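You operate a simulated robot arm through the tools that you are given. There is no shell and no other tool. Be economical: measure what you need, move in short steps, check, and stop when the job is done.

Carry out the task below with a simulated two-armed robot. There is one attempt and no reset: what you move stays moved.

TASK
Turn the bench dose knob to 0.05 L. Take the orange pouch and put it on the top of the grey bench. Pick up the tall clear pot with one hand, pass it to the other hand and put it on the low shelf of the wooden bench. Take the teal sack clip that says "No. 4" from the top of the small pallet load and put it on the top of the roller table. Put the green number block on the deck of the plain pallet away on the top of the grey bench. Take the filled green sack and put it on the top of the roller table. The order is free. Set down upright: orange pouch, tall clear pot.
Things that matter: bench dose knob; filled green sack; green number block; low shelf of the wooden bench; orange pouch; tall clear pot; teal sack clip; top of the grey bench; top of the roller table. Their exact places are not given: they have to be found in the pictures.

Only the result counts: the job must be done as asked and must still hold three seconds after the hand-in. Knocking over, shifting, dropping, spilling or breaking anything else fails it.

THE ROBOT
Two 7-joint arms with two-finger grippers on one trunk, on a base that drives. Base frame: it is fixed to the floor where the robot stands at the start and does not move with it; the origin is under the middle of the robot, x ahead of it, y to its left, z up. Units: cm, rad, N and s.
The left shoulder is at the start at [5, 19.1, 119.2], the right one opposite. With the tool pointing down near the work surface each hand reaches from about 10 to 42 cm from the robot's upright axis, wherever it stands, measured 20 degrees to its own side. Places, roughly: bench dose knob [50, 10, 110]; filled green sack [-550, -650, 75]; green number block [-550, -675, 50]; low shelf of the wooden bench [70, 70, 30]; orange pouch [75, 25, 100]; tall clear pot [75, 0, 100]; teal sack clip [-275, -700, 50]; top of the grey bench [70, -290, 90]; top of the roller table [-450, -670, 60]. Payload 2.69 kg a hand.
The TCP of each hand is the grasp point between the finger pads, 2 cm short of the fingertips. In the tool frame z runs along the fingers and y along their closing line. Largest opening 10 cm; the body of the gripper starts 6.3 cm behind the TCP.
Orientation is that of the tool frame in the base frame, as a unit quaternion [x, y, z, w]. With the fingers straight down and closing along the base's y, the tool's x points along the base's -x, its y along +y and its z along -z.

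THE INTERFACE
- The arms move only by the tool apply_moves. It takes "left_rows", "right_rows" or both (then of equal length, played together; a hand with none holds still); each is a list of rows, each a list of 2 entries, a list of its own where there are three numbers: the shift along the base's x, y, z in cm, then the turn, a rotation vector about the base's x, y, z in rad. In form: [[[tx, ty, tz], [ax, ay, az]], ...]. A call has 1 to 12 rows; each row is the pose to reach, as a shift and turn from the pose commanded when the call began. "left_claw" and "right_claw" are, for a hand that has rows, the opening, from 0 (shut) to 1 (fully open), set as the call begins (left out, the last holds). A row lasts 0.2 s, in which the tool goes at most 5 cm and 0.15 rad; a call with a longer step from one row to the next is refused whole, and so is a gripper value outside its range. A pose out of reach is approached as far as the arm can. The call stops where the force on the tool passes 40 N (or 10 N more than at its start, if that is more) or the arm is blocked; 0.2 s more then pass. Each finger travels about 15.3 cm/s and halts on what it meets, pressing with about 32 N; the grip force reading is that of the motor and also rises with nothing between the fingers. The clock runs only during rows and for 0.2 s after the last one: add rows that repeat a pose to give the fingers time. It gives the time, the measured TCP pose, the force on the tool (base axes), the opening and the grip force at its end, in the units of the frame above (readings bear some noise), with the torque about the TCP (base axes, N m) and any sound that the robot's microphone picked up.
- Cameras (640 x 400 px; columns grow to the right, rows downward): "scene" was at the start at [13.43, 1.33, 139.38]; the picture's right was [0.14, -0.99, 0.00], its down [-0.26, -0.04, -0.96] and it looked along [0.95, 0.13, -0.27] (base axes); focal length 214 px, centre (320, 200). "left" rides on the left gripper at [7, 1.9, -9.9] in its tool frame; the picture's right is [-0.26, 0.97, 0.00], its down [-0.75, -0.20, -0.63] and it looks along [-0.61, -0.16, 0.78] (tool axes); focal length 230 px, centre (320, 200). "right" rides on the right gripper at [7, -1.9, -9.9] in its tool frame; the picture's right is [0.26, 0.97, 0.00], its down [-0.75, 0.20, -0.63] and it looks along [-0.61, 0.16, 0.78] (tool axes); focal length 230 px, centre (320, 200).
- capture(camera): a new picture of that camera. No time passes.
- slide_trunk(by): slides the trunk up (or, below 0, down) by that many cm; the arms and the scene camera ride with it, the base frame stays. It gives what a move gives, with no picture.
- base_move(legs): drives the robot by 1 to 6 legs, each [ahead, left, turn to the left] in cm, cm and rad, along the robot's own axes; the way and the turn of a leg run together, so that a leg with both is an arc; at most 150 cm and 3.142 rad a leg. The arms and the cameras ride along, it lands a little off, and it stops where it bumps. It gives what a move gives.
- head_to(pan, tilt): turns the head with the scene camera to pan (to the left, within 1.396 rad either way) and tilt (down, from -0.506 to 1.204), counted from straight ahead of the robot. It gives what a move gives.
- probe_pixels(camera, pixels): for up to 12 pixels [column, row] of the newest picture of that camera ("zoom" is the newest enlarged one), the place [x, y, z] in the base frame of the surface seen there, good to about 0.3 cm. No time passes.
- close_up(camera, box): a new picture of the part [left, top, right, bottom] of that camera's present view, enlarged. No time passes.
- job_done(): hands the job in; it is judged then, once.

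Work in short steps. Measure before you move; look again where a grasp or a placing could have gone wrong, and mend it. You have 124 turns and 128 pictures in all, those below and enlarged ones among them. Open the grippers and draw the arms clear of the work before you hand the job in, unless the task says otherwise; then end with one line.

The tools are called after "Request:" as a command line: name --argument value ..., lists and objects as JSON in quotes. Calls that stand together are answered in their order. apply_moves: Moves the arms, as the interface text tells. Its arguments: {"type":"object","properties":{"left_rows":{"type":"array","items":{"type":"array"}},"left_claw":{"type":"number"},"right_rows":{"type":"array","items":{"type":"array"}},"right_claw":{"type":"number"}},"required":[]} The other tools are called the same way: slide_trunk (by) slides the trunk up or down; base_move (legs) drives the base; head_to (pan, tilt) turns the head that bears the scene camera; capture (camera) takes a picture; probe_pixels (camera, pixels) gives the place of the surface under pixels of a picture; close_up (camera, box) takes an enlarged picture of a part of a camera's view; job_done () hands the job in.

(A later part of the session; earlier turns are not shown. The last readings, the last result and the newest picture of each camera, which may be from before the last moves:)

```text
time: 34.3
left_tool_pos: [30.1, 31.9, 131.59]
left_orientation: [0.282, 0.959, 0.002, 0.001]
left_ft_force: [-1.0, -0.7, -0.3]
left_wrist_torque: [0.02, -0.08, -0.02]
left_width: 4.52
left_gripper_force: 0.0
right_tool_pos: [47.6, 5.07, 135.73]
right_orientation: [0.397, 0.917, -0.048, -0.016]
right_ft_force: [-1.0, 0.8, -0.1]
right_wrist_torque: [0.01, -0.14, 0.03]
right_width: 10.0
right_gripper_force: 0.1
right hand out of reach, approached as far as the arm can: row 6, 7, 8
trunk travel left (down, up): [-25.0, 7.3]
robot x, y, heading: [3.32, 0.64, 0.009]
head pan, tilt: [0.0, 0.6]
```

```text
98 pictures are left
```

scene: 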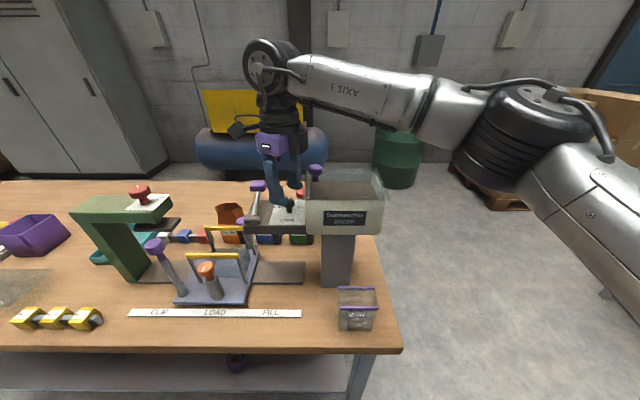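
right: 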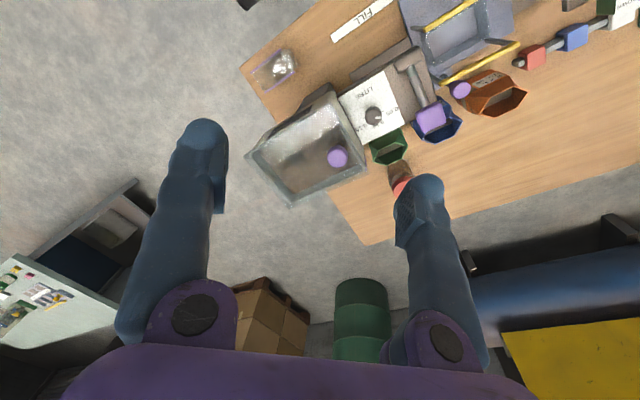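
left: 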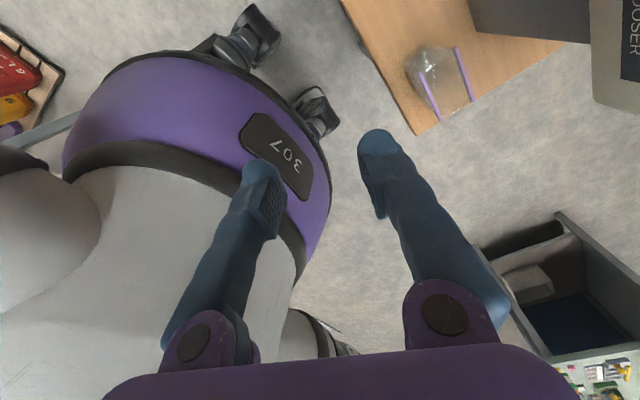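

I probe the bench's back edge, right end, the compressor and the pot/pouch surfaces.

Request:
probe_pixels --camera "right" --pixels '[[369, 240], [450, 218], [600, 182], [247, 72], [330, 190], [402, 186], [399, 168], [497, 97], [475, 250], [540, 240], [360, 290], [600, 220]]'

Request:
head_to --pan -0.5 --tilt 0.5

Request:
capture --camera "scene"

```text
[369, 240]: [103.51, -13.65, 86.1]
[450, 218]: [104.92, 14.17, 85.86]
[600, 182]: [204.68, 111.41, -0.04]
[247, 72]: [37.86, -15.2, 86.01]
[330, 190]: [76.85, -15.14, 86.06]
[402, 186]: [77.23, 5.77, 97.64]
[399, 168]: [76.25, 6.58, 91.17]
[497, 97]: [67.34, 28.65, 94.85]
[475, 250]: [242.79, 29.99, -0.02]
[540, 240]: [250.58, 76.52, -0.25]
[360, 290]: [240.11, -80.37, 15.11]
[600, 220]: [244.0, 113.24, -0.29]
```

```text
time: 35.2
left_tool_pos: [30.51, 32.05, 131.44]
left_orientation: [0.281, 0.96, 0.001, -0.001]
left_ft_force: [-0.7, 0.1, -0.2]
left_wrist_torque: [0.02, -0.03, 0.01]
left_width: 4.51
left_gripper_force: 0.0
right_tool_pos: [47.99, 5.22, 135.54]
right_orientation: [0.398, 0.916, -0.051, -0.017]
right_ft_force: [-0.9, 0.6, 0.2]
right_wrist_torque: [-0.01, -0.04, 0.03]
right_width: 9.96
right_gripper_force: 0.0
trunk travel left (down, up): [-25.0, 7.3]
robot x, y, heading: [3.72, 0.59, 0.007]
head pan, tilt: [-0.499, 0.499]
```

```text
97 pictures are left
```

scene: 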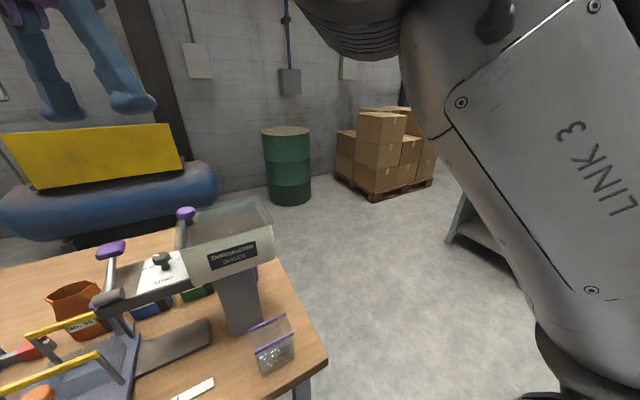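

Behind the bench (x>105) there is free floor to x≈240, so I can work from there. I check the corridor at the right for obstacles before driving.

Request:
probe_pixels --camera "scene" --pixels '[[450, 240], [462, 200], [520, 285], [375, 198], [300, 203], [325, 355], [430, 300], [400, 380]]'

Request:
apply_moves --right_rows '[[[-4, -2, 0], [0, 0, 0]], [[-8, -5, 0], [0, 0, 0]], [[-12, -8, 0], [0, 0, 0]], [[-15, -12, 0], [0, 0, 0]], [[-18, -16, 0], [0, 0, 0]], [[-18, -20, 0], [0, 0, 0]]]'

Request:
head_to --pan -1.1 --tilt 0.45

Request:
capture --camera "scene"

```text
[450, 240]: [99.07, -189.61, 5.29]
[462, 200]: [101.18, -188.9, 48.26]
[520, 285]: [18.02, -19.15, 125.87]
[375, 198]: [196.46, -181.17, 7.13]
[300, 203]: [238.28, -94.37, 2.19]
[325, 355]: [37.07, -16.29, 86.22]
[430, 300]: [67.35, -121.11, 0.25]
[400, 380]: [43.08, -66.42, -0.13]
```

```text
time: 36.6
left_tool_pos: [30.51, 31.83, 131.49]
left_orientation: [0.282, 0.959, 0.002, -0.003]
left_ft_force: [1.1, -0.3, -0.9]
left_wrist_torque: [0.01, -0.03, 0.01]
left_width: 4.5
left_gripper_force: 0.1
right_tool_pos: [29.88, -14.94, 135.6]
right_orientation: [0.378, 0.924, -0.048, -0.031]
right_ft_force: [0.0, -0.6, 0.2]
right_wrist_torque: [0.02, 0.01, 0.03]
right_width: 9.99
right_gripper_force: 0.0
trunk travel left (down, up): [-25.0, 7.3]
robot x, y, heading: [4.13, 0.76, 0.009]
head pan, tilt: [-0.499, 0.499]
```

```text
time: 37.6
left_tool_pos: [30.56, 32.03, 131.46]
left_orientation: [0.282, 0.959, 0.001, -0.002]
left_ft_force: [0.5, 0.5, 0.5]
left_wrist_torque: [-0.02, 0.02, -0.05]
left_width: 4.5
left_gripper_force: 0.0
right_tool_pos: [29.91, -14.85, 135.6]
right_orientation: [0.378, 0.924, -0.048, -0.031]
right_ft_force: [-0.2, 0.7, 0.8]
right_wrist_torque: [-0.02, 0.02, -0.02]
right_width: 10.02
right_gripper_force: 0.1
trunk travel left (down, up): [-25.0, 7.3]
robot x, y, heading: [3.79, 0.83, 0.01]
head pan, tilt: [-1.1, 0.45]
```

```text
96 pictures are left
```

scene: 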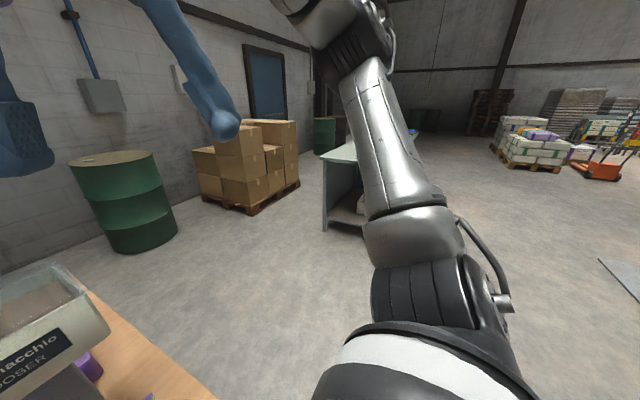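

The corridor between the bench end (y −15) and the grey bench (y −190) is open. I drive back, right, and around to behind the bench, then turn around.

Request:
base_move --legs '[[-15, 0, 0], [0, -80, 0], [152, 0, 0]]'

```text
refused: 152 is not a number from -150 to 150
```

Request:
base_move --legs '[[-12, 0, 0], [0, -80, 0], [80, 0, 0], [72, 0, 0], [0, 0, 2.55], [0, 0, 0]]'

Request:
head_to --pan 0.2 --tilt 0.5

Request:
capture --camera "scene"

```text
time: 59.7
left_tool_pos: [105.08, -90.79, 131.42]
left_orientation: [0.841, -0.541, 0.002, 0.002]
left_ft_force: [0.7, 0.0, 0.5]
left_wrist_torque: [-0.02, 0.0, 0.0]
left_width: 4.51
left_gripper_force: 0.2
right_tool_pos: [131.1, -51.61, 135.69]
right_orientation: [0.78, -0.624, 0.043, -0.039]
right_ft_force: [-1.2, 0.4, 0.0]
right_wrist_torque: [0.01, -0.01, 0.03]
right_width: 9.98
right_gripper_force: 0.0
trunk travel left (down, up): [-25.0, 7.3]
robot x, y, heading: [144.48, -78.67, 2.578]
head pan, tilt: [-1.1, 0.45]
```

```text
time: 61.2
left_tool_pos: [105.21, -90.75, 131.49]
left_orientation: [0.841, -0.541, 0.001, 0.002]
left_ft_force: [0.1, -0.2, 0.7]
left_wrist_torque: [0.02, -0.02, 0.01]
left_width: 4.52
left_gripper_force: 0.0
right_tool_pos: [131.0, -51.71, 135.74]
right_orientation: [0.779, -0.624, 0.043, -0.038]
right_ft_force: [1.0, -0.1, 0.5]
right_wrist_torque: [0.01, 0.0, -0.01]
right_width: 10.01
right_gripper_force: 0.0
trunk travel left (down, up): [-25.0, 7.3]
robot x, y, heading: [144.68, -78.82, 2.575]
head pan, tilt: [0.201, 0.499]
```

```text
95 pictures are left
```

scene: 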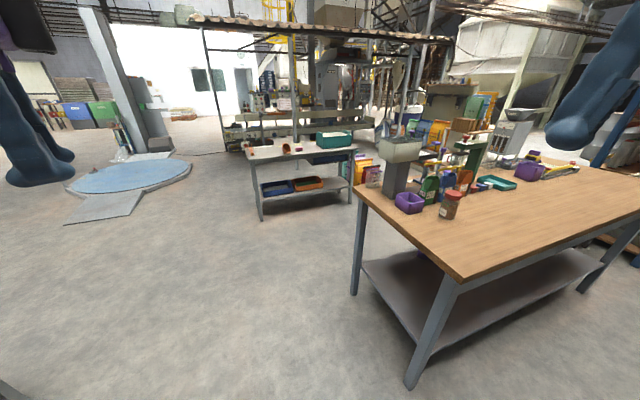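

From behind, the pot stands at the bench corner. I drive sideways to bring the left shoulder opposite the pot.

Request:
base_move --legs '[[55.8, -80.7, 0]]'

Request:
head_to --pan 0.4 --tilt 0.65

Request:
capture --camera "scene"

```text
time: 68.7
left_tool_pos: [101.07, 7.65, 131.48]
left_orientation: [0.841, -0.541, 0.001, 0.001]
left_ft_force: [-0.2, -0.1, -0.2]
left_wrist_torque: [0.04, -0.01, 0.0]
left_width: 4.49
left_gripper_force: 0.0
right_tool_pos: [126.98, 46.79, 135.63]
right_orientation: [0.78, -0.623, 0.043, -0.039]
right_ft_force: [0.2, 0.7, -0.7]
right_wrist_torque: [0.01, -0.01, -0.01]
right_width: 9.99
right_gripper_force: 0.3
trunk travel left (down, up): [-25.0, 7.3]
robot x, y, heading: [140.59, 19.72, 2.576]
head pan, tilt: [0.201, 0.499]
```

```text
time: 69.4
left_tool_pos: [100.9, 7.53, 131.44]
left_orientation: [0.841, -0.541, 0.001, 0.002]
left_ft_force: [-0.6, 0.3, 0.5]
left_wrist_torque: [0.0, 0.01, 0.02]
left_width: 4.53
left_gripper_force: 0.1
right_tool_pos: [126.92, 46.77, 135.73]
right_orientation: [0.78, -0.624, 0.043, -0.038]
right_ft_force: [-0.2, 0.1, -0.3]
right_wrist_torque: [0.0, -0.03, -0.02]
right_width: 10.01
right_gripper_force: 0.0
trunk travel left (down, up): [-25.0, 7.3]
robot x, y, heading: [140.83, 19.72, 2.571]
head pan, tilt: [0.4, 0.649]
```

```text
94 pictures are left
```

scene: 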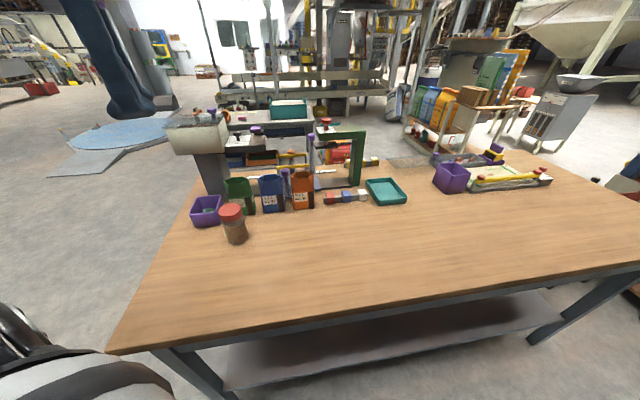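

Pot at (234,222) and orange pouch at (302,190) are openly accessible from here. I zoom and probe them.

Request:
close_up --camera "scene" --box '[180, 150, 340, 250]'

Request:
probe_pixels --camera "zoom" --pixels '[[205, 236], [205, 250], [215, 300], [225, 365], [185, 290], [250, 290], [465, 105], [520, 105], [490, 80], [490, 140], [490, 225], [375, 170]]'

Request:
probe_pixels --camera "scene" --pixels '[[300, 340], [450, 330], [350, 380], [450, 300], [540, 300], [400, 290], [420, 311], [230, 360], [240, 390], [560, 330]]'

```text
4.00 times, centred on (260, 200) of scene
```

zoom: 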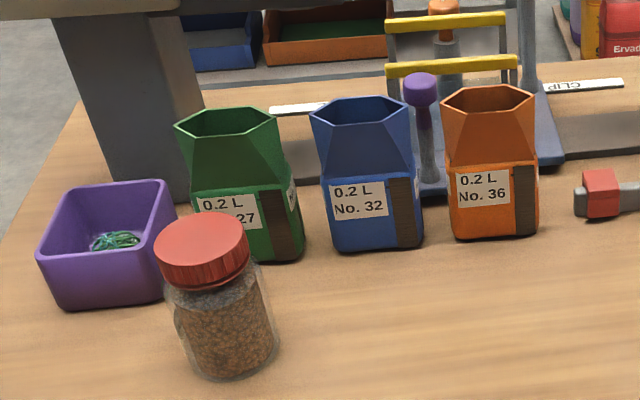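

```text
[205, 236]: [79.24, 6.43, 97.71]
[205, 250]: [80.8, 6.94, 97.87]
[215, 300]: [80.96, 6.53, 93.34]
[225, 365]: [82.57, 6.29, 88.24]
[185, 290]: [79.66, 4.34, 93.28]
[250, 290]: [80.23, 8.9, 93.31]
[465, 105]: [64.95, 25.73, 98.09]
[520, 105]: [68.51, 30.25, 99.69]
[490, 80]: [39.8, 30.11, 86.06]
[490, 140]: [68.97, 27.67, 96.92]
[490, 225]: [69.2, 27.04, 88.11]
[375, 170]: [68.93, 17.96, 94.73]
```

```text
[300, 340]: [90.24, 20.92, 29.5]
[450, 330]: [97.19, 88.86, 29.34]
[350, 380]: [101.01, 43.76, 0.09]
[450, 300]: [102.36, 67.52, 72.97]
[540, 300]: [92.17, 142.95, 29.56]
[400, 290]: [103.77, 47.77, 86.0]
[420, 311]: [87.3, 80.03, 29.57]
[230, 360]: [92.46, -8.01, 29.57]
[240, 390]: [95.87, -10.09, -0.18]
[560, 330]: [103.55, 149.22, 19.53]
```

The pot's lid centre is about (79, 6.5, 98), diameter ≈5.5, standing on z 86; the shelf is z 29.5 with back edge x≈97. I bring the left hand (yawed back to its natural heading) above the pot.

Request:
apply_moves --left_rows '[[[-3, 0, -3], [0, 0, 0.1]], [[-6, 0, -6], [0, 0, 0.2]], [[-9, 0, -9], [0, 0, 0.3]], [[-12, -0.3, -12], [0, 0, 0.4]], [[-15, -0.6, -15], [0, 0, 0.5]], [[-18, -0.9, -18], [0, 0, 0.57]], [[-21, -0.9, -21], [0, 0, 0.57]], [[-22, -0.9, -22], [0, 0, 0.57]], [[-22, -0.9, -22], [0, 0, 0.57]]]' --left_claw 0.85

Request:
capture --camera "left"

Request:
capture --camera "scene"

```text
time: 71.4
left_tool_pos: [79.17, 6.94, 109.3]
left_orientation: [0.959, -0.282, 0.002, 0.001]
left_ft_force: [-1.0, 0.6, -0.2]
left_wrist_torque: [0.0, 0.02, -0.06]
left_width: 8.5
left_gripper_force: 0.1
right_tool_pos: [127.02, 46.65, 135.6]
right_orientation: [0.78, -0.623, 0.043, -0.038]
right_ft_force: [0.1, -0.5, -1.4]
right_wrist_torque: [-0.02, -0.01, 0.03]
right_width: 9.99
right_gripper_force: 0.0
trunk travel left (down, up): [-25.0, 7.3]
robot x, y, heading: [140.58, 19.79, 2.579]
head pan, tilt: [0.4, 0.649]
```

```text
92 pictures are left
```

left: 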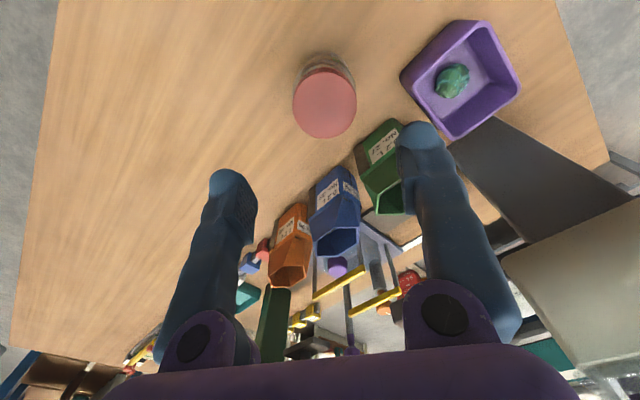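

```text
91 pictures are left
```

scene: 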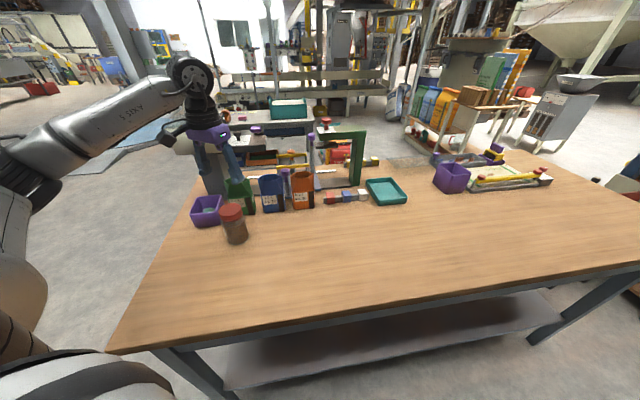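

I measure the lid in the left picture and the green pouch rim near the right finger.

Request:
probe_pixels --camera "left" --pixels '[[324, 104], [296, 104], [353, 104], [324, 72], [324, 134], [395, 125], [372, 190], [470, 25], [405, 75], [400, 212]]'

```text
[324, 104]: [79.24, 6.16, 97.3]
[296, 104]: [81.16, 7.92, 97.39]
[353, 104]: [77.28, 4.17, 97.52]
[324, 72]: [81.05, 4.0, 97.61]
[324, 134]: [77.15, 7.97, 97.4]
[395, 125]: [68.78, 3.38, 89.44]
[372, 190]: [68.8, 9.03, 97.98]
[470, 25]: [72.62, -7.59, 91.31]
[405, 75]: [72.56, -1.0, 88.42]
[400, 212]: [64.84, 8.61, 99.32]
```

Lid centre (79.15, 6.05), top 97.5, diameter 5.4. I lower to z 95.8 and close on the lid.

Request:
apply_moves --left_rows '[[[0, -0.9, -4], [0, 0, 0]], [[0, -0.9, -8], [0, 0, 0]], [[0, -0.9, -12], [0, 0, 0]], [[0, -0.9, -13.5], [0, 0, 0]], [[0, -0.9, -13.5], [0, 0, 0]]]'

Request:
apply_moves --left_rows '[[[0, 0, 0], [0, 0, 0]], [[0, 0, 0], [0, 0, 0]], [[0, 0, 0], [0, 0, 0]]]' --left_claw 0.0

Request:
apply_moves --left_rows '[[[0, 0, 1], [0, 0, 0]], [[0, 0, 3], [0, 0, 0]], [[0, 0, 5], [0, 0, 0]], [[0, 0, 5], [0, 0, 0]]]'

Request:
capture --camera "scene"

```text
time: 72.6
left_tool_pos: [78.96, 5.79, 95.95]
left_orientation: [0.959, -0.283, 0.001, 0.001]
left_ft_force: [-0.4, 1.1, -0.5]
left_wrist_torque: [0.01, 0.02, 0.0]
left_width: 8.49
left_gripper_force: 0.1
right_tool_pos: [126.84, 46.8, 135.79]
right_orientation: [0.78, -0.623, 0.043, -0.038]
right_ft_force: [0.2, -0.7, 0.2]
right_wrist_torque: [0.02, -0.03, 0.03]
right_width: 10.03
right_gripper_force: 0.1
trunk travel left (down, up): [-25.0, 7.3]
robot x, y, heading: [140.57, 19.71, 2.572]
head pan, tilt: [0.4, 0.649]
```

```text
time: 73.4
left_tool_pos: [78.98, 5.84, 95.91]
left_orientation: [0.959, -0.283, 0.001, 0.001]
left_ft_force: [-1.2, -0.5, 1.2]
left_wrist_torque: [0.01, 0.04, -0.03]
left_width: 6.03
left_gripper_force: 32.3
right_tool_pos: [126.97, 46.76, 135.67]
right_orientation: [0.78, -0.624, 0.043, -0.039]
right_ft_force: [0.9, 0.4, -0.1]
right_wrist_torque: [-0.01, -0.02, -0.02]
right_width: 10.0
right_gripper_force: 0.0
trunk travel left (down, up): [-25.0, 7.3]
robot x, y, heading: [140.63, 19.58, 2.576]
head pan, tilt: [0.4, 0.649]
```

```text
time: 74.4
left_tool_pos: [79.04, 5.91, 101.04]
left_orientation: [0.959, -0.283, 0.003, 0.0]
left_ft_force: [0.0, -0.1, -1.0]
left_wrist_torque: [0.0, 0.03, 0.02]
left_width: 5.82
left_gripper_force: 31.8
right_tool_pos: [126.89, 46.74, 135.6]
right_orientation: [0.78, -0.623, 0.043, -0.039]
right_ft_force: [-0.4, -0.8, -0.5]
right_wrist_torque: [0.02, 0.02, 0.03]
right_width: 10.03
right_gripper_force: 0.0
trunk travel left (down, up): [-25.0, 7.3]
robot x, y, heading: [140.62, 19.97, 2.578]
head pan, tilt: [0.4, 0.649]
```

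```text
90 pictures are left
```

scene: 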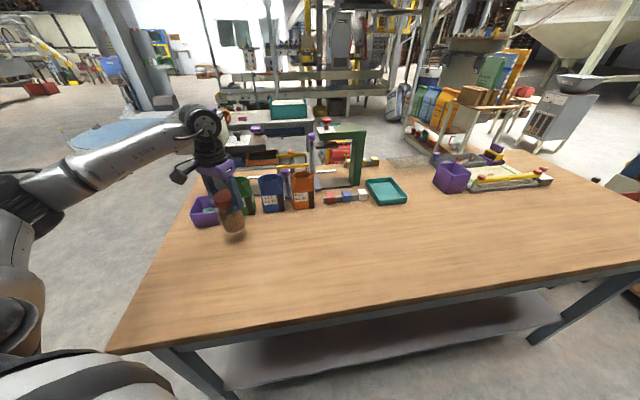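

The pot is lifted; I zoom to check how it hangs.

Request:
close_up --camera "scene" --box '[170, 140, 290, 250]'

Request:
probe_pixels --camera "zoom" --pixels '[[320, 320], [320, 370], [345, 380], [330, 390], [280, 290]]'

```text
3.64 times, centred on (230, 195) of scene
```

zoom: 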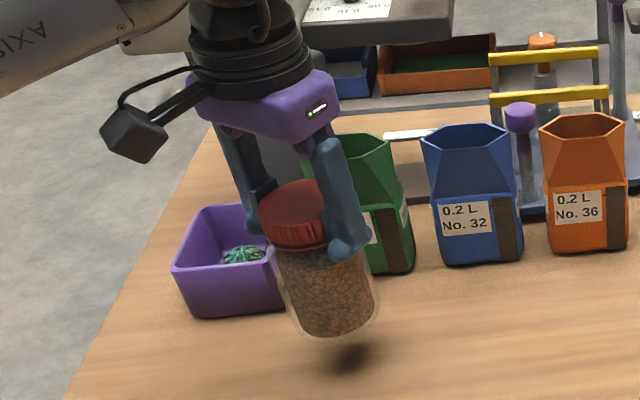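

```text
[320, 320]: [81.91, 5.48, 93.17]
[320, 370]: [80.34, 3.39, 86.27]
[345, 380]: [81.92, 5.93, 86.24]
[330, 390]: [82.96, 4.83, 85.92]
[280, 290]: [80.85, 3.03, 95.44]
```

The pot hangs straight. Now I raise it and bring it in front of the robot with the left hand, while the right hand moves to a free spot and begins turning its wrist around (camera side up for the later low-shelf placing).

Request:
apply_moves --left_rows '[[[0, 0, 4], [0, 0, 0]], [[0, 0, 8], [0, 0, 0]], [[0, 0, 12], [0, 0, 0]], [[1, 2, 15], [0, 0, 0]], [[3.5, 5, 16], [0, 0, 0]], [[6, 9, 16], [0, 0, 0]], [[8.5, 13, 16], [0, 0, 0]], [[11, 17, 16], [0, 0, 0]], [[13.5, 21, 16], [0, 0, 0]], [[16, 25, 16], [0, 0, 0]], [[18.5, 29, 16], [0, 0, 0]], [[20.9, 32, 16], [0, 0, 0]]]' --right_rows '[[[-0.5, 0.8, -2], [0, 0, -0.145]], [[-1, 1.6, -4], [0, 0, -0.29]], [[-1.5, 2.4, -6], [0, 0, -0.435]], [[-2, 3.2, -8], [0, 0, -0.58]], [[-2.5, 4, -10], [0, 0, -0.725]], [[-3, 4.8, -12], [0, 0, -0.87]], [[-3.5, 5.6, -14], [0, 0, -1.015]], [[-4, 6.4, -14], [0, 0, -1.16]], [[-4.5, 7.2, -14], [0, 0, -1.305]], [[-5, 8, -14], [0, 0, -1.45]], [[-5.5, 8.6, -14], [0, 0, -1.595]], [[-6, 9.2, -14], [0, 0, -1.74]]]'

```text
time: 77.0
left_tool_pos: [100.05, 37.9, 116.95]
left_orientation: [0.959, -0.283, 0.001, 0.001]
left_ft_force: [0.3, 0.8, -2.6]
left_wrist_torque: [0.01, 0.01, 0.0]
left_width: 5.81
left_gripper_force: 32.3
right_tool_pos: [120.95, 55.96, 121.51]
right_orientation: [-0.025, 0.998, -0.057, -0.01]
right_ft_force: [0.1, 0.0, -0.3]
right_wrist_torque: [-0.03, 0.02, -0.02]
right_width: 10.01
right_gripper_force: 0.0
trunk travel left (down, up): [-25.0, 7.3]
robot x, y, heading: [140.4, 19.89, 2.578]
head pan, tilt: [0.4, 0.649]
```

The right wrist turned freely. I straighten its small tilt while moving it forward and down, then pitch it up to point along −x (15° down) for taking the pot from below.

Request:
apply_moves --right_rows '[[[-3, 0.5, -3.5], [0.114, -0.02, -0.05]], [[-6, 1, -7], [0.114, -0.02, -0.05]], [[-9, 1.5, -10.5], [0.114, -0.02, -0.05]], [[-12, 2, -14], [0.114, -0.02, -0.05]], [[-15, 2, -17], [0.114, -0.02, -0.05]], [[-17, 2, -19], [0.114, -0.02, -0.05]]]'

Request:
apply_moves --right_rows '[[[0, 0, 0], [0, 0.147, 0]], [[0, 0, 0], [0, 0.294, 0]], [[0, 0, 0], [0, 0.44, 0]], [[0, 0, 0], [0, 0.587, 0]], [[0, 0, 0], [0, 0.734, 0]], [[0, 0, 0], [0, 0.88, 0]], [[0, 0, 0], [0, 1.027, 0]], [[0, 0, 0], [0, 1.174, 0]], [[0, 0, 0], [0, 1.32, 0]], [[0, 0, 0], [0, 1.32, 0]]]' --right_claw 0.85

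Request:
capture --camera "scene"

```text
time: 78.4
left_tool_pos: [99.87, 37.89, 116.91]
left_orientation: [0.959, -0.283, 0.002, 0.0]
left_ft_force: [0.3, 1.0, -1.7]
left_wrist_torque: [0.01, 0.0, 0.0]
left_width: 5.77
left_gripper_force: 31.7
right_tool_pos: [103.96, 57.92, 102.53]
right_orientation: [-0.002, 1.0, 0.0, 0.002]
right_ft_force: [0.1, -0.4, -0.3]
right_wrist_torque: [0.0, 0.0, 0.0]
right_width: 10.0
right_gripper_force: 0.0
trunk travel left (down, up): [-25.0, 7.3]
robot x, y, heading: [140.56, 19.62, 2.578]
head pan, tilt: [0.4, 0.649]
```

```text
time: 80.6
left_tool_pos: [99.87, 37.84, 116.96]
left_orientation: [0.959, -0.283, 0.001, 0.0]
left_ft_force: [-0.6, 0.5, -0.9]
left_wrist_torque: [0.01, 0.03, -0.01]
left_width: 5.77
left_gripper_force: 31.7
right_tool_pos: [103.89, 57.98, 102.53]
right_orientation: [-0.002, 0.791, 0.001, -0.612]
right_ft_force: [-0.6, -0.3, 0.3]
right_wrist_torque: [0.0, 0.02, 0.01]
right_width: 8.49
right_gripper_force: 0.0
trunk travel left (down, up): [-25.0, 7.3]
robot x, y, heading: [140.4, 19.72, 2.574]
head pan, tilt: [0.4, 0.649]
```

```text
88 pictures are left
```

scene: 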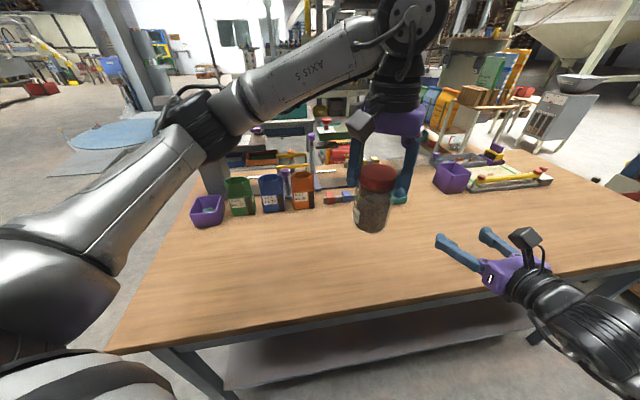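

The right hand now points to −x with its camera on top. I slide it under the pot with the jaw straddling the pot axis (99.9, 37.9), below its bottom (z≈107).

Request:
apply_moves --right_rows '[[[-1, -4, -2], [0, 0, 0]], [[-2, -8, -2], [0, 0, 0]], [[-3, -12, -2], [0, 0, 0]], [[-4, -16, -2], [0, 0, 0]], [[-4, -20.1, -2], [0, 0, 0]], [[-4, -20.1, -2], [0, 0, 0]]]'

Request:
close_up --camera "scene" --box '[300, 60, 540, 280]'

Request:
capture --camera "right"

```text
time: 81.5
left_tool_pos: [99.86, 37.88, 116.89]
left_orientation: [0.959, -0.282, 0.001, 0.001]
left_ft_force: [-1.2, -0.1, 0.2]
left_wrist_torque: [-0.01, 0.01, 0.0]
left_width: 5.74
left_gripper_force: 31.7
right_tool_pos: [106.38, 56.32, 92.81]
right_orientation: [-0.085, 0.829, 0.125, -0.538]
right_ft_force: [0.9, -0.7, 0.4]
right_wrist_torque: [0.0, -0.02, -0.02]
right_width: 8.47
right_gripper_force: 0.0
right hand out of reach, approached as far as the arm can: row 3, 4
trunk travel left (down, up): [-25.0, 7.3]
robot x, y, heading: [140.95, 19.64, 2.581]
head pan, tilt: [0.4, 0.649]
stopped in row 4 (right hand): the arm was blocked; the commanded pose is now the measured one
```

```text
1.82 times, centred on (420, 170) of scene
```

zoom: 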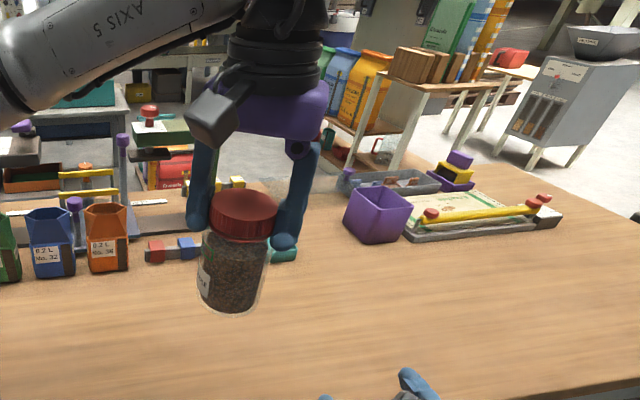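

```text
86 pictures are left
```

right: 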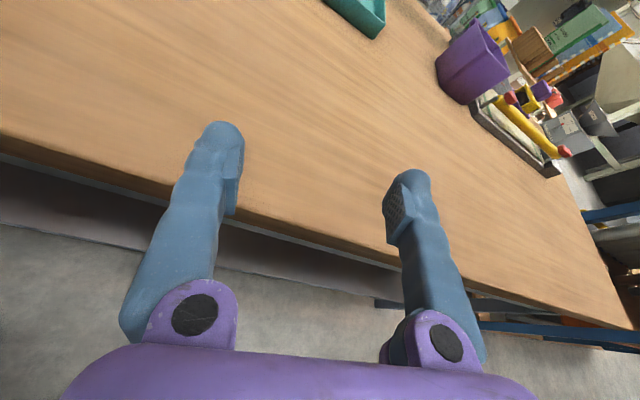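

The right wrist hit a limit that far across. I restore its pose at the good spot and will hand over farther to the right instead, trying y≈51 for the right hand.

Request:
apply_moves --right_rows '[[[0, 0.5, 3.5], [-0.1, 0.055, 0.007]], [[-1, 1, 7], [-0.2, 0.11, 0.014]], [[-2.5, 1.7, 9.7], [-0.304, 0.164, 0.02]], [[-2.5, 1.7, 9.7], [-0.304, 0.164, 0.02]]]'

Request:
apply_moves --right_rows '[[[-1, -2, 0], [0, 0, 0]], [[-2, -4, 0], [0, 0, 0]], [[-3, -5.5, 0], [0, 0, 0]], [[-3, -5.5, 0], [0, 0, 0]]]'

```text
time: 82.5
left_tool_pos: [99.97, 37.72, 116.94]
left_orientation: [0.959, -0.283, 0.002, 0.002]
left_ft_force: [0.0, 0.2, -0.7]
left_wrist_torque: [-0.01, 0.01, 0.01]
left_width: 5.73
left_gripper_force: 32.0
right_tool_pos: [103.82, 57.98, 102.46]
right_orientation: [-0.001, 0.791, -0.002, -0.611]
right_ft_force: [0.0, 0.8, 0.7]
right_wrist_torque: [0.01, -0.02, 0.0]
right_width: 8.5
right_gripper_force: 0.0
trunk travel left (down, up): [-25.0, 7.3]
robot x, y, heading: [140.6, 20.27, 2.577]
head pan, tilt: [0.4, 0.649]
```

```text
time: 83.5
left_tool_pos: [99.9, 37.8, 116.99]
left_orientation: [0.959, -0.282, 0.001, 0.001]
left_ft_force: [0.1, 0.0, -0.7]
left_wrist_torque: [0.03, 0.0, -0.05]
left_width: 5.73
left_gripper_force: 32.2
right_tool_pos: [100.93, 52.85, 102.3]
right_orientation: [-0.002, 0.794, 0.005, -0.609]
right_ft_force: [-0.8, -0.2, 0.3]
right_wrist_torque: [0.0, 0.03, 0.01]
right_width: 8.5
right_gripper_force: 0.1
trunk travel left (down, up): [-25.0, 7.3]
robot x, y, heading: [140.99, 19.72, 2.58]
head pan, tilt: [0.4, 0.649]
```

The right hand holds well at (100.9, 52.6, 102.3). Now I carry the pot over to that axis with the left hand, staying above.

Request:
apply_moves --left_rows '[[[0.2, 4, 0], [0, 0, 0]], [[0.5, 8, 0], [0, 0, 0]], [[0.7, 11, 0], [0, 0, 0]], [[0.9, 14.7, 0], [0, 0, 0]], [[0.9, 14.7, 0], [0, 0, 0]]]'

Request:
head_to --pan -0.1 --tilt 0.6

Request:
capture --camera "scene"

Request:
capture --camera "right"

```text
time: 84.7
left_tool_pos: [100.63, 52.5, 117.08]
left_orientation: [0.959, -0.283, 0.002, 0.0]
left_ft_force: [-0.7, 0.0, -1.6]
left_wrist_torque: [0.01, 0.01, -0.01]
left_width: 5.74
left_gripper_force: 32.0
right_tool_pos: [100.92, 52.78, 102.15]
right_orientation: [-0.003, 0.794, 0.004, -0.608]
right_ft_force: [0.3, 0.3, -0.3]
right_wrist_torque: [-0.01, -0.02, 0.0]
right_width: 8.51
right_gripper_force: 0.1
trunk travel left (down, up): [-25.0, 7.3]
robot x, y, heading: [140.5, 19.95, 2.577]
head pan, tilt: [0.4, 0.649]
```

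```text
time: 85.6
left_tool_pos: [100.72, 52.51, 116.94]
left_orientation: [0.959, -0.282, 0.002, 0.002]
left_ft_force: [0.1, -1.0, -1.4]
left_wrist_torque: [-0.03, -0.01, -0.03]
left_width: 5.74
left_gripper_force: 31.5
right_tool_pos: [100.95, 52.76, 102.19]
right_orientation: [-0.003, 0.794, 0.004, -0.608]
right_ft_force: [0.5, 0.2, 0.2]
right_wrist_torque: [-0.04, 0.02, 0.02]
right_width: 8.5
right_gripper_force: 0.0
trunk travel left (down, up): [-25.0, 7.3]
robot x, y, heading: [140.84, 19.62, 2.576]
head pan, tilt: [-0.099, 0.6]
```

```text
85 pictures are left
```

scene: 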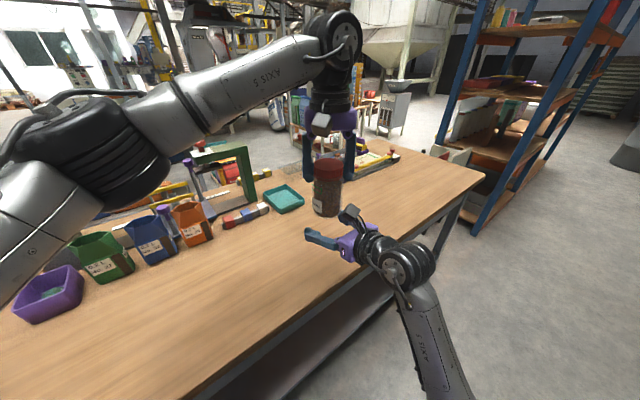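

```text
84 pictures are left
```

right: 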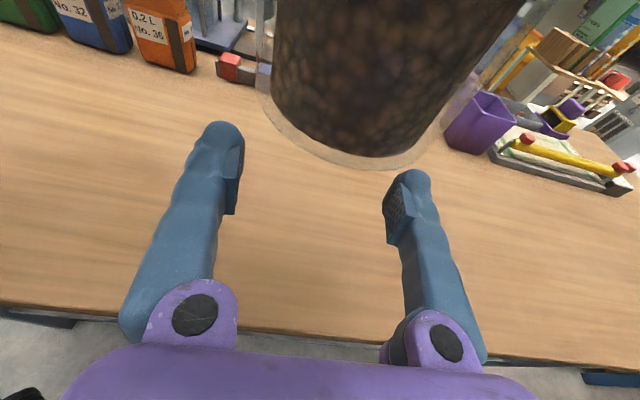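

The pot's bottom is centred over the jaw. I lower it between the right fingers by 8 cm.

Request:
apply_moves --left_rows '[[[0, 0, -2], [0, 0, 0]], [[0.1, 0.1, -4], [0, 0, 0]], [[0.1, 0.1, -6], [0, 0, 0]], [[0.1, 0.1, -8], [0, 0, 0]], [[0.1, 0.1, -8], [0, 0, 0]]]'

Request:
capture --camera "right"

Request:
close_up --camera "scene" --box '[260, 80, 420, 280]'

```text
time: 86.8
left_tool_pos: [100.83, 52.6, 108.8]
left_orientation: [0.959, -0.282, 0.001, 0.001]
left_ft_force: [-0.6, -0.7, -0.7]
left_wrist_torque: [-0.02, 0.0, -0.02]
left_width: 5.73
left_gripper_force: 32.1
right_tool_pos: [100.9, 52.91, 102.11]
right_orientation: [-0.002, 0.794, 0.005, -0.608]
right_ft_force: [0.0, 0.2, -0.5]
right_wrist_torque: [0.01, 0.03, 0.03]
right_width: 8.5
right_gripper_force: 0.1
trunk travel left (down, up): [-25.0, 7.3]
robot x, y, heading: [140.72, 20.03, 2.575]
head pan, tilt: [-0.099, 0.6]
```

```text
83 pictures are left
```

right: 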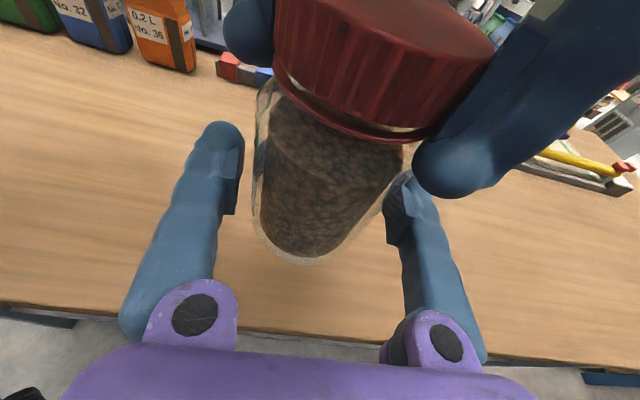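

```text
2.00 times, centred on (340, 180) of scene
```

zoom: 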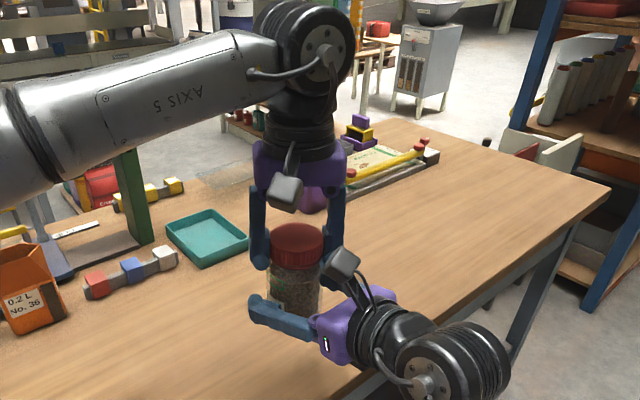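

The pot sits between the right fingers. I close the right hand, then release and raise the left.

Request:
apply_moves --right_rows '[[[0, 0, 0], [0, 0, 0]], [[0, 0, 0], [0, 0, 0]], [[0, 0, 0], [0, 0, 0]], [[0, 0, 0], [0, 0, 0]]]' --right_claw 0.0

Request:
apply_moves --left_rows '[[[0, 0, 0], [0, 0, 0]], [[0, 0, 0], [0, 0, 0]], [[0, 0, 3], [0, 0, 0]], [[0, 0, 7], [0, 0, 0]], [[0, 0, 11], [0, 0, 0]], [[0, 0, 13], [0, 0, 0]]]' --left_claw 0.85

Request:
close_up --camera "scene" --box '[260, 80, 420, 280]'

```text
time: 87.8
left_tool_pos: [100.97, 52.71, 108.87]
left_orientation: [0.959, -0.282, 0.002, 0.0]
left_ft_force: [-2.4, 5.6, -1.4]
left_wrist_torque: [0.4, 0.05, 0.07]
left_width: 5.73
left_gripper_force: 32.4
right_tool_pos: [100.89, 52.81, 102.12]
right_orientation: [-0.003, 0.794, 0.004, -0.608]
right_ft_force: [2.4, -5.8, 0.9]
right_wrist_torque: [-0.03, 0.14, -0.06]
right_width: 6.53
right_gripper_force: 31.9
trunk travel left (down, up): [-25.0, 7.3]
robot x, y, heading: [140.58, 19.99, 2.574]
head pan, tilt: [-0.099, 0.6]
```

```text
time: 89.2
left_tool_pos: [100.81, 52.56, 122.03]
left_orientation: [0.959, -0.283, 0.001, 0.002]
left_ft_force: [0.4, 0.2, -0.5]
left_wrist_torque: [0.02, 0.04, 0.0]
left_width: 8.49
left_gripper_force: 0.0
right_tool_pos: [100.93, 52.83, 102.11]
right_orientation: [-0.003, 0.793, 0.004, -0.609]
right_ft_force: [0.1, 0.1, 0.0]
right_wrist_torque: [0.0, -0.03, -0.01]
right_width: 6.54
right_gripper_force: 31.8
trunk travel left (down, up): [-25.0, 7.3]
robot x, y, heading: [140.75, 19.7, 2.578]
head pan, tilt: [-0.099, 0.6]
```

```text
2.00 times, centred on (340, 180) of scene
```

zoom: 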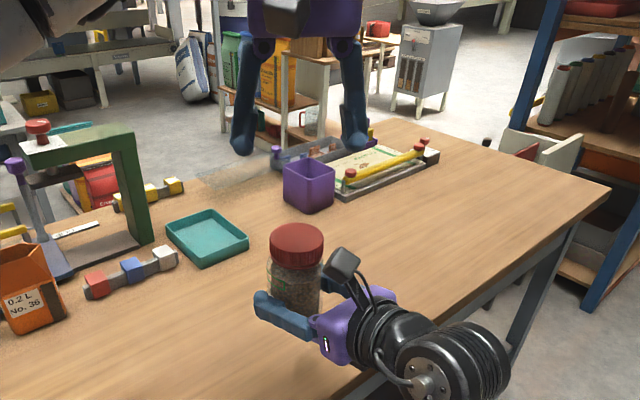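

The pot is now in the right hand alone (grip 6.5 cm wide). I take the left hand back to its side, then back the robot away from the bench and turn.

Request:
apply_moves --left_rows '[[[-0.5, -4.4, 1], [0, 0, 0]], [[-1, -8.8, 2], [0, 0, 0]], [[-1.5, -13, 3], [0, 0, 0]], [[-2, -17.5, 4], [0, 0, 0]], [[-2.5, -22, 4], [0, 0, 0]], [[-3.2, -26.5, 4], [0, 0, 0]], [[-3.8, -31, 4], [0, 0, 0]], [[-4.4, -35, 4], [0, 0, 0]]]'

Request:
base_move --legs '[[-45, 0, 0], [0, 0, 0.86]]'

Request:
slide_trunk --by -25

Request:
capture --camera "scene"

```text
time: 91.0
left_tool_pos: [96.63, 17.3, 125.99]
left_orientation: [0.959, -0.282, 0.002, 0.001]
left_ft_force: [-0.2, -0.7, -1.4]
left_wrist_torque: [0.01, 0.02, 0.02]
left_width: 8.51
left_gripper_force: 0.0
right_tool_pos: [100.9, 52.75, 102.18]
right_orientation: [-0.003, 0.794, 0.005, -0.608]
right_ft_force: [0.3, -0.4, -0.2]
right_wrist_torque: [0.03, -0.03, 0.0]
right_width: 6.56
right_gripper_force: 32.7
trunk travel left (down, up): [-25.0, 7.3]
robot x, y, heading: [140.45, 19.91, 2.583]
head pan, tilt: [-0.099, 0.6]
```

```text
time: 96.0
left_tool_pos: [151.68, -39.04, 126.13]
left_orientation: [0.99, 0.139, 0.002, 0.0]
left_ft_force: [-0.2, -0.3, 0.3]
left_wrist_torque: [-0.01, -0.02, -0.03]
left_width: 8.5
left_gripper_force: 0.1
right_tool_pos: [127.89, -12.61, 102.2]
right_orientation: [-0.331, 0.722, -0.248, -0.555]
right_ft_force: [0.4, 0.3, -0.4]
right_wrist_torque: [-0.01, 0.0, -0.01]
right_width: 6.56
right_gripper_force: 31.8
trunk travel left (down, up): [-25.0, 7.3]
robot x, y, heading: [178.95, -4.32, -2.852]
head pan, tilt: [-0.099, 0.6]
```

```text
time: 98.5
left_tool_pos: [151.62, -38.98, 101.02]
left_orientation: [0.99, 0.141, 0.002, 0.0]
left_ft_force: [0.7, 0.2, 0.0]
left_wrist_torque: [-0.03, 0.0, 0.0]
left_width: 8.47
left_gripper_force: 0.0
right_tool_pos: [127.94, -12.45, 77.16]
right_orientation: [-0.331, 0.722, -0.247, -0.556]
right_ft_force: [-0.3, 0.3, -0.2]
right_wrist_torque: [-0.01, 0.01, 0.03]
right_width: 6.54
right_gripper_force: 31.8
trunk travel left (down, up): [0.0, 32.3]
robot x, y, heading: [178.64, -4.43, -2.854]
head pan, tilt: [-0.099, 0.6]
```

```text
80 pictures are left
```

scene: 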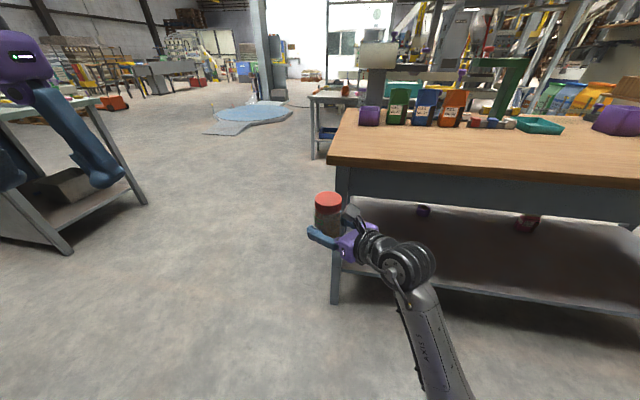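

The pot is held safely in the right hand, bottom ≈3.2 cm below the TCP. I turn the hand back to −x while lowering it in free space, watching for limits.

Request:
apply_moves --right_rows '[[[0, 2.5, -3], [0, 0, -0.12]], [[0.5, 5, -6], [0, 0, -0.24]], [[1, 7.5, -9], [0, 0, -0.36]], [[1.5, 10, -12], [0, 0, -0.48]], [[2, 12.5, -15], [0, 0, -0.6]], [[2.5, 15, -18], [0, 0, -0.72]], [[3, 17.5, -21], [0, 0, -0.857]], [[3, 20, -24], [0, 0, -0.857]], [[3, 20.5, -28], [0, 0, -0.857]], [[3, 20.5, -32], [0, 0, -0.857]], [[3, 20.5, -36], [0, 0, -0.857]], [[3, 20.5, -38], [0, 0, -0.857]]]'

Request:
head_to --pan -0.3 --tilt 0.7

Request:
capture --camera "scene"

```text
time: 99.0
left_tool_pos: [151.61, -39.03, 100.87]
left_orientation: [0.99, 0.139, 0.001, 0.0]
left_ft_force: [-1.0, -0.1, 0.7]
left_wrist_torque: [0.05, -0.03, -0.02]
left_width: 8.49
left_gripper_force: 0.1
right_tool_pos: [125.75, -3.8, 70.48]
right_orientation: [-0.381, 0.73, -0.096, -0.559]
right_ft_force: [0.2, -0.7, -0.1]
right_wrist_torque: [-0.02, -0.03, 0.0]
right_width: 6.54
right_gripper_force: 32.3
right hand out of reach, approached as far as the arm can: row 1, 2
trunk travel left (down, up): [0.0, 32.3]
robot x, y, heading: [178.92, -4.65, -2.855]
head pan, tilt: [-0.099, 0.6]
stopped in row 2 (right hand): the arm was blocked; the commanded pose is now the measured one
```

```text
time: 99.7
left_tool_pos: [151.55, -39.03, 101.02]
left_orientation: [0.99, 0.14, 0.002, 0.0]
left_ft_force: [-0.3, 0.3, 0.6]
left_wrist_torque: [-0.01, 0.02, 0.02]
left_width: 8.51
left_gripper_force: 0.0
right_tool_pos: [125.72, -3.74, 70.44]
right_orientation: [-0.38, 0.731, -0.095, -0.559]
right_ft_force: [-0.4, 0.6, 1.1]
right_wrist_torque: [0.01, 0.01, 0.0]
right_width: 6.53
right_gripper_force: 32.1
trunk travel left (down, up): [0.0, 32.3]
robot x, y, heading: [178.88, -4.53, -2.852]
head pan, tilt: [-0.3, 0.7]
```

```text
79 pictures are left
```

scene: 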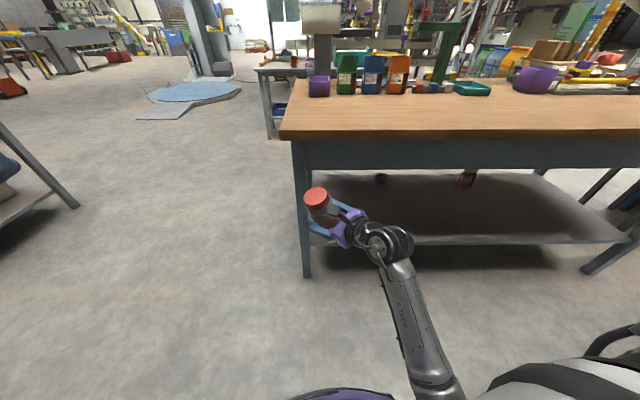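

The right wrist is at its limit in this camera-up attitude. I'll restore the upright pose, set the pot down on the free back part of the bench, and regrasp with the same right hand in a natural pitched grip for the shelf.

Request:
apply_moves --right_rows '[[[0.7, -3, 2.2], [-0.09, -0.04, 0.035]], [[1.4, -6, 4.4], [-0.18, -0.08, 0.07]], [[2.2, -8.8, 6.7], [-0.277, -0.121, 0.105]], [[2.2, -8.8, 6.7], [-0.277, -0.121, 0.105]]]'

Request:
slide_trunk --by 19

Request:
base_move --legs '[[20.5, -40, 0]]'

Request:
capture --camera "scene"

```text
time: 100.9
left_tool_pos: [151.66, -39.03, 101.09]
left_orientation: [0.99, 0.138, 0.001, 0.001]
left_ft_force: [-0.3, 0.3, -0.1]
left_wrist_torque: [0.01, -0.02, 0.0]
left_width: 8.49
left_gripper_force: 0.0
right_tool_pos: [127.22, -10.67, 75.42]
right_orientation: [-0.345, 0.73, -0.217, -0.549]
right_ft_force: [-0.2, 0.1, 0.2]
right_wrist_torque: [0.02, 0.01, 0.03]
right_width: 6.53
right_gripper_force: 32.4
trunk travel left (down, up): [0.0, 32.3]
robot x, y, heading: [179.0, -4.75, -2.851]
head pan, tilt: [-0.3, 0.7]
stopped in row 4 (right hand): the arm was blocked; the commanded pose is now the measured one
```

```text
time: 103.0
left_tool_pos: [151.58, -38.98, 120.05]
left_orientation: [0.99, 0.139, 0.002, 0.0]
left_ft_force: [-0.1, 0.7, 0.7]
left_wrist_torque: [0.01, -0.01, -0.02]
left_width: 8.52
left_gripper_force: 0.1
right_tool_pos: [127.16, -10.66, 94.5]
right_orientation: [-0.344, 0.73, -0.216, -0.549]
right_ft_force: [-0.2, 0.2, -0.4]
right_wrist_torque: [-0.01, 0.02, 0.0]
right_width: 6.52
right_gripper_force: 31.9
trunk travel left (down, up): [-19.0, 13.3]
robot x, y, heading: [178.76, -4.69, -2.851]
head pan, tilt: [-0.3, 0.7]
```

```text
time: 107.1
left_tool_pos: [120.65, -6.3, 119.93]
left_orientation: [0.99, 0.142, 0.002, 0.0]
left_ft_force: [-0.4, 0.3, 1.1]
left_wrist_torque: [-0.01, -0.02, -0.02]
left_width: 8.5
left_gripper_force: 0.1
right_tool_pos: [96.29, 21.99, 94.54]
right_orientation: [-0.347, 0.73, -0.218, -0.548]
right_ft_force: [0.0, -0.3, -0.2]
right_wrist_torque: [-0.02, 0.01, 0.01]
right_width: 6.59
right_gripper_force: 32.1
trunk travel left (down, up): [-19.0, 13.3]
robot x, y, heading: [148.02, 28.11, -2.852]
head pan, tilt: [-0.3, 0.7]
```

```text
78 pictures are left
```

scene: 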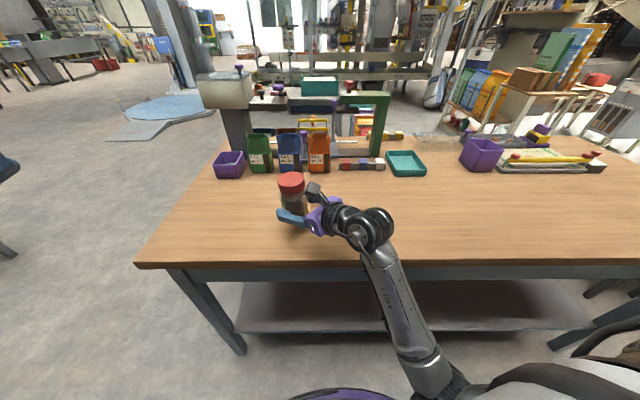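

The jar leans ~4°; I correct that with a small turn while shifting slightly away from the wrist limit.

Request:
apply_moves --right_rows '[[[0, 1, 0], [-0.035, -0.004, 0.02]], [[0, 2, 0], [-0.07, -0.007, 0.05]], [[0, 2, 0], [-0.07, -0.007, 0.05]]]'

Request:
close_up --camera "scene" --box '[240, 150, 400, 250]'

```text
time: 107.9
left_tool_pos: [120.65, -6.39, 119.93]
left_orientation: [0.99, 0.141, 0.001, 0.002]
left_ft_force: [-0.3, -0.8, -0.5]
left_wrist_torque: [0.04, -0.01, -0.02]
left_width: 8.49
left_gripper_force: 0.0
right_tool_pos: [96.22, 23.89, 94.42]
right_orientation: [-0.344, 0.714, -0.259, -0.552]
right_ft_force: [0.5, -0.1, -1.0]
right_wrist_torque: [0.04, 0.03, 0.05]
right_width: 6.49
right_gripper_force: 32.2
trunk travel left (down, up): [-19.0, 13.3]
robot x, y, heading: [147.79, 28.14, -2.851]
head pan, tilt: [-0.3, 0.7]
```

```text
4.00 times, centred on (320, 200) of scene
```

zoom: 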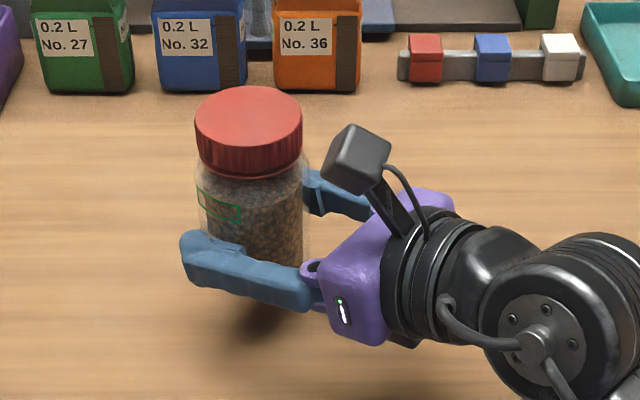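

The pot is upright now. I lower the trunk to bring it near the bench, then finish with the arm in small steps.

Request:
slide_trunk --by -4.7

Request:
apply_moves --right_rows '[[[0, 0, -0.3], [0, 0, 0]], [[0, 0, -0.6], [0, 0, 0]], [[0, 0, -0.6], [0, 0, 0]]]'

Request:
close_up --camera "scene" --box '[240, 150, 400, 250]'

```text
time: 108.8
left_tool_pos: [120.8, -6.32, 115.31]
left_orientation: [0.99, 0.141, 0.002, 0.001]
left_ft_force: [0.8, -0.4, -0.5]
left_wrist_torque: [0.02, 0.0, -0.03]
left_width: 8.53
left_gripper_force: 0.1
right_tool_pos: [96.26, 23.9, 89.88]
right_orientation: [-0.344, 0.715, -0.258, -0.551]
right_ft_force: [-0.5, -0.2, 1.2]
right_wrist_torque: [-0.02, 0.01, 0.02]
right_width: 6.5
right_gripper_force: 32.4
trunk travel left (down, up): [-14.3, 18.0]
robot x, y, heading: [147.68, 27.91, -2.85]
head pan, tilt: [-0.3, 0.7]
```

```text
time: 109.6
left_tool_pos: [120.83, -6.28, 115.36]
left_orientation: [0.99, 0.141, 0.001, 0.0]
left_ft_force: [0.5, 0.6, -1.0]
left_wrist_torque: [0.0, 0.02, 0.02]
left_width: 8.51
left_gripper_force: 0.2
right_tool_pos: [96.2, 23.93, 89.5]
right_orientation: [-0.343, 0.711, -0.258, -0.557]
right_ft_force: [-4.9, 1.3, 25.7]
right_wrist_torque: [0.07, 0.03, -0.05]
right_width: 6.55
right_gripper_force: 31.4
trunk travel left (down, up): [-14.3, 18.0]
robot x, y, heading: [147.52, 28.41, -2.849]
head pan, tilt: [-0.3, 0.7]
```

```text
4.00 times, centred on (320, 200) of scene
```

zoom: 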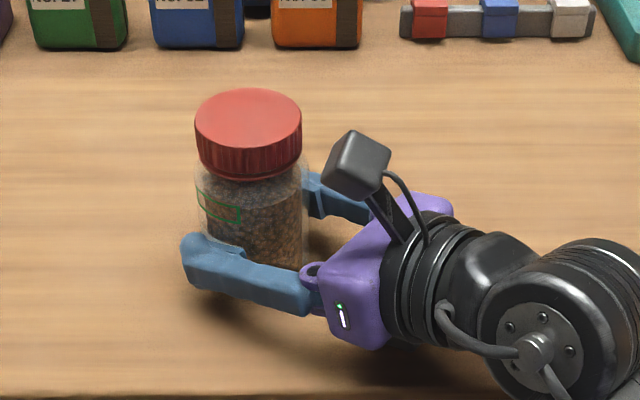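

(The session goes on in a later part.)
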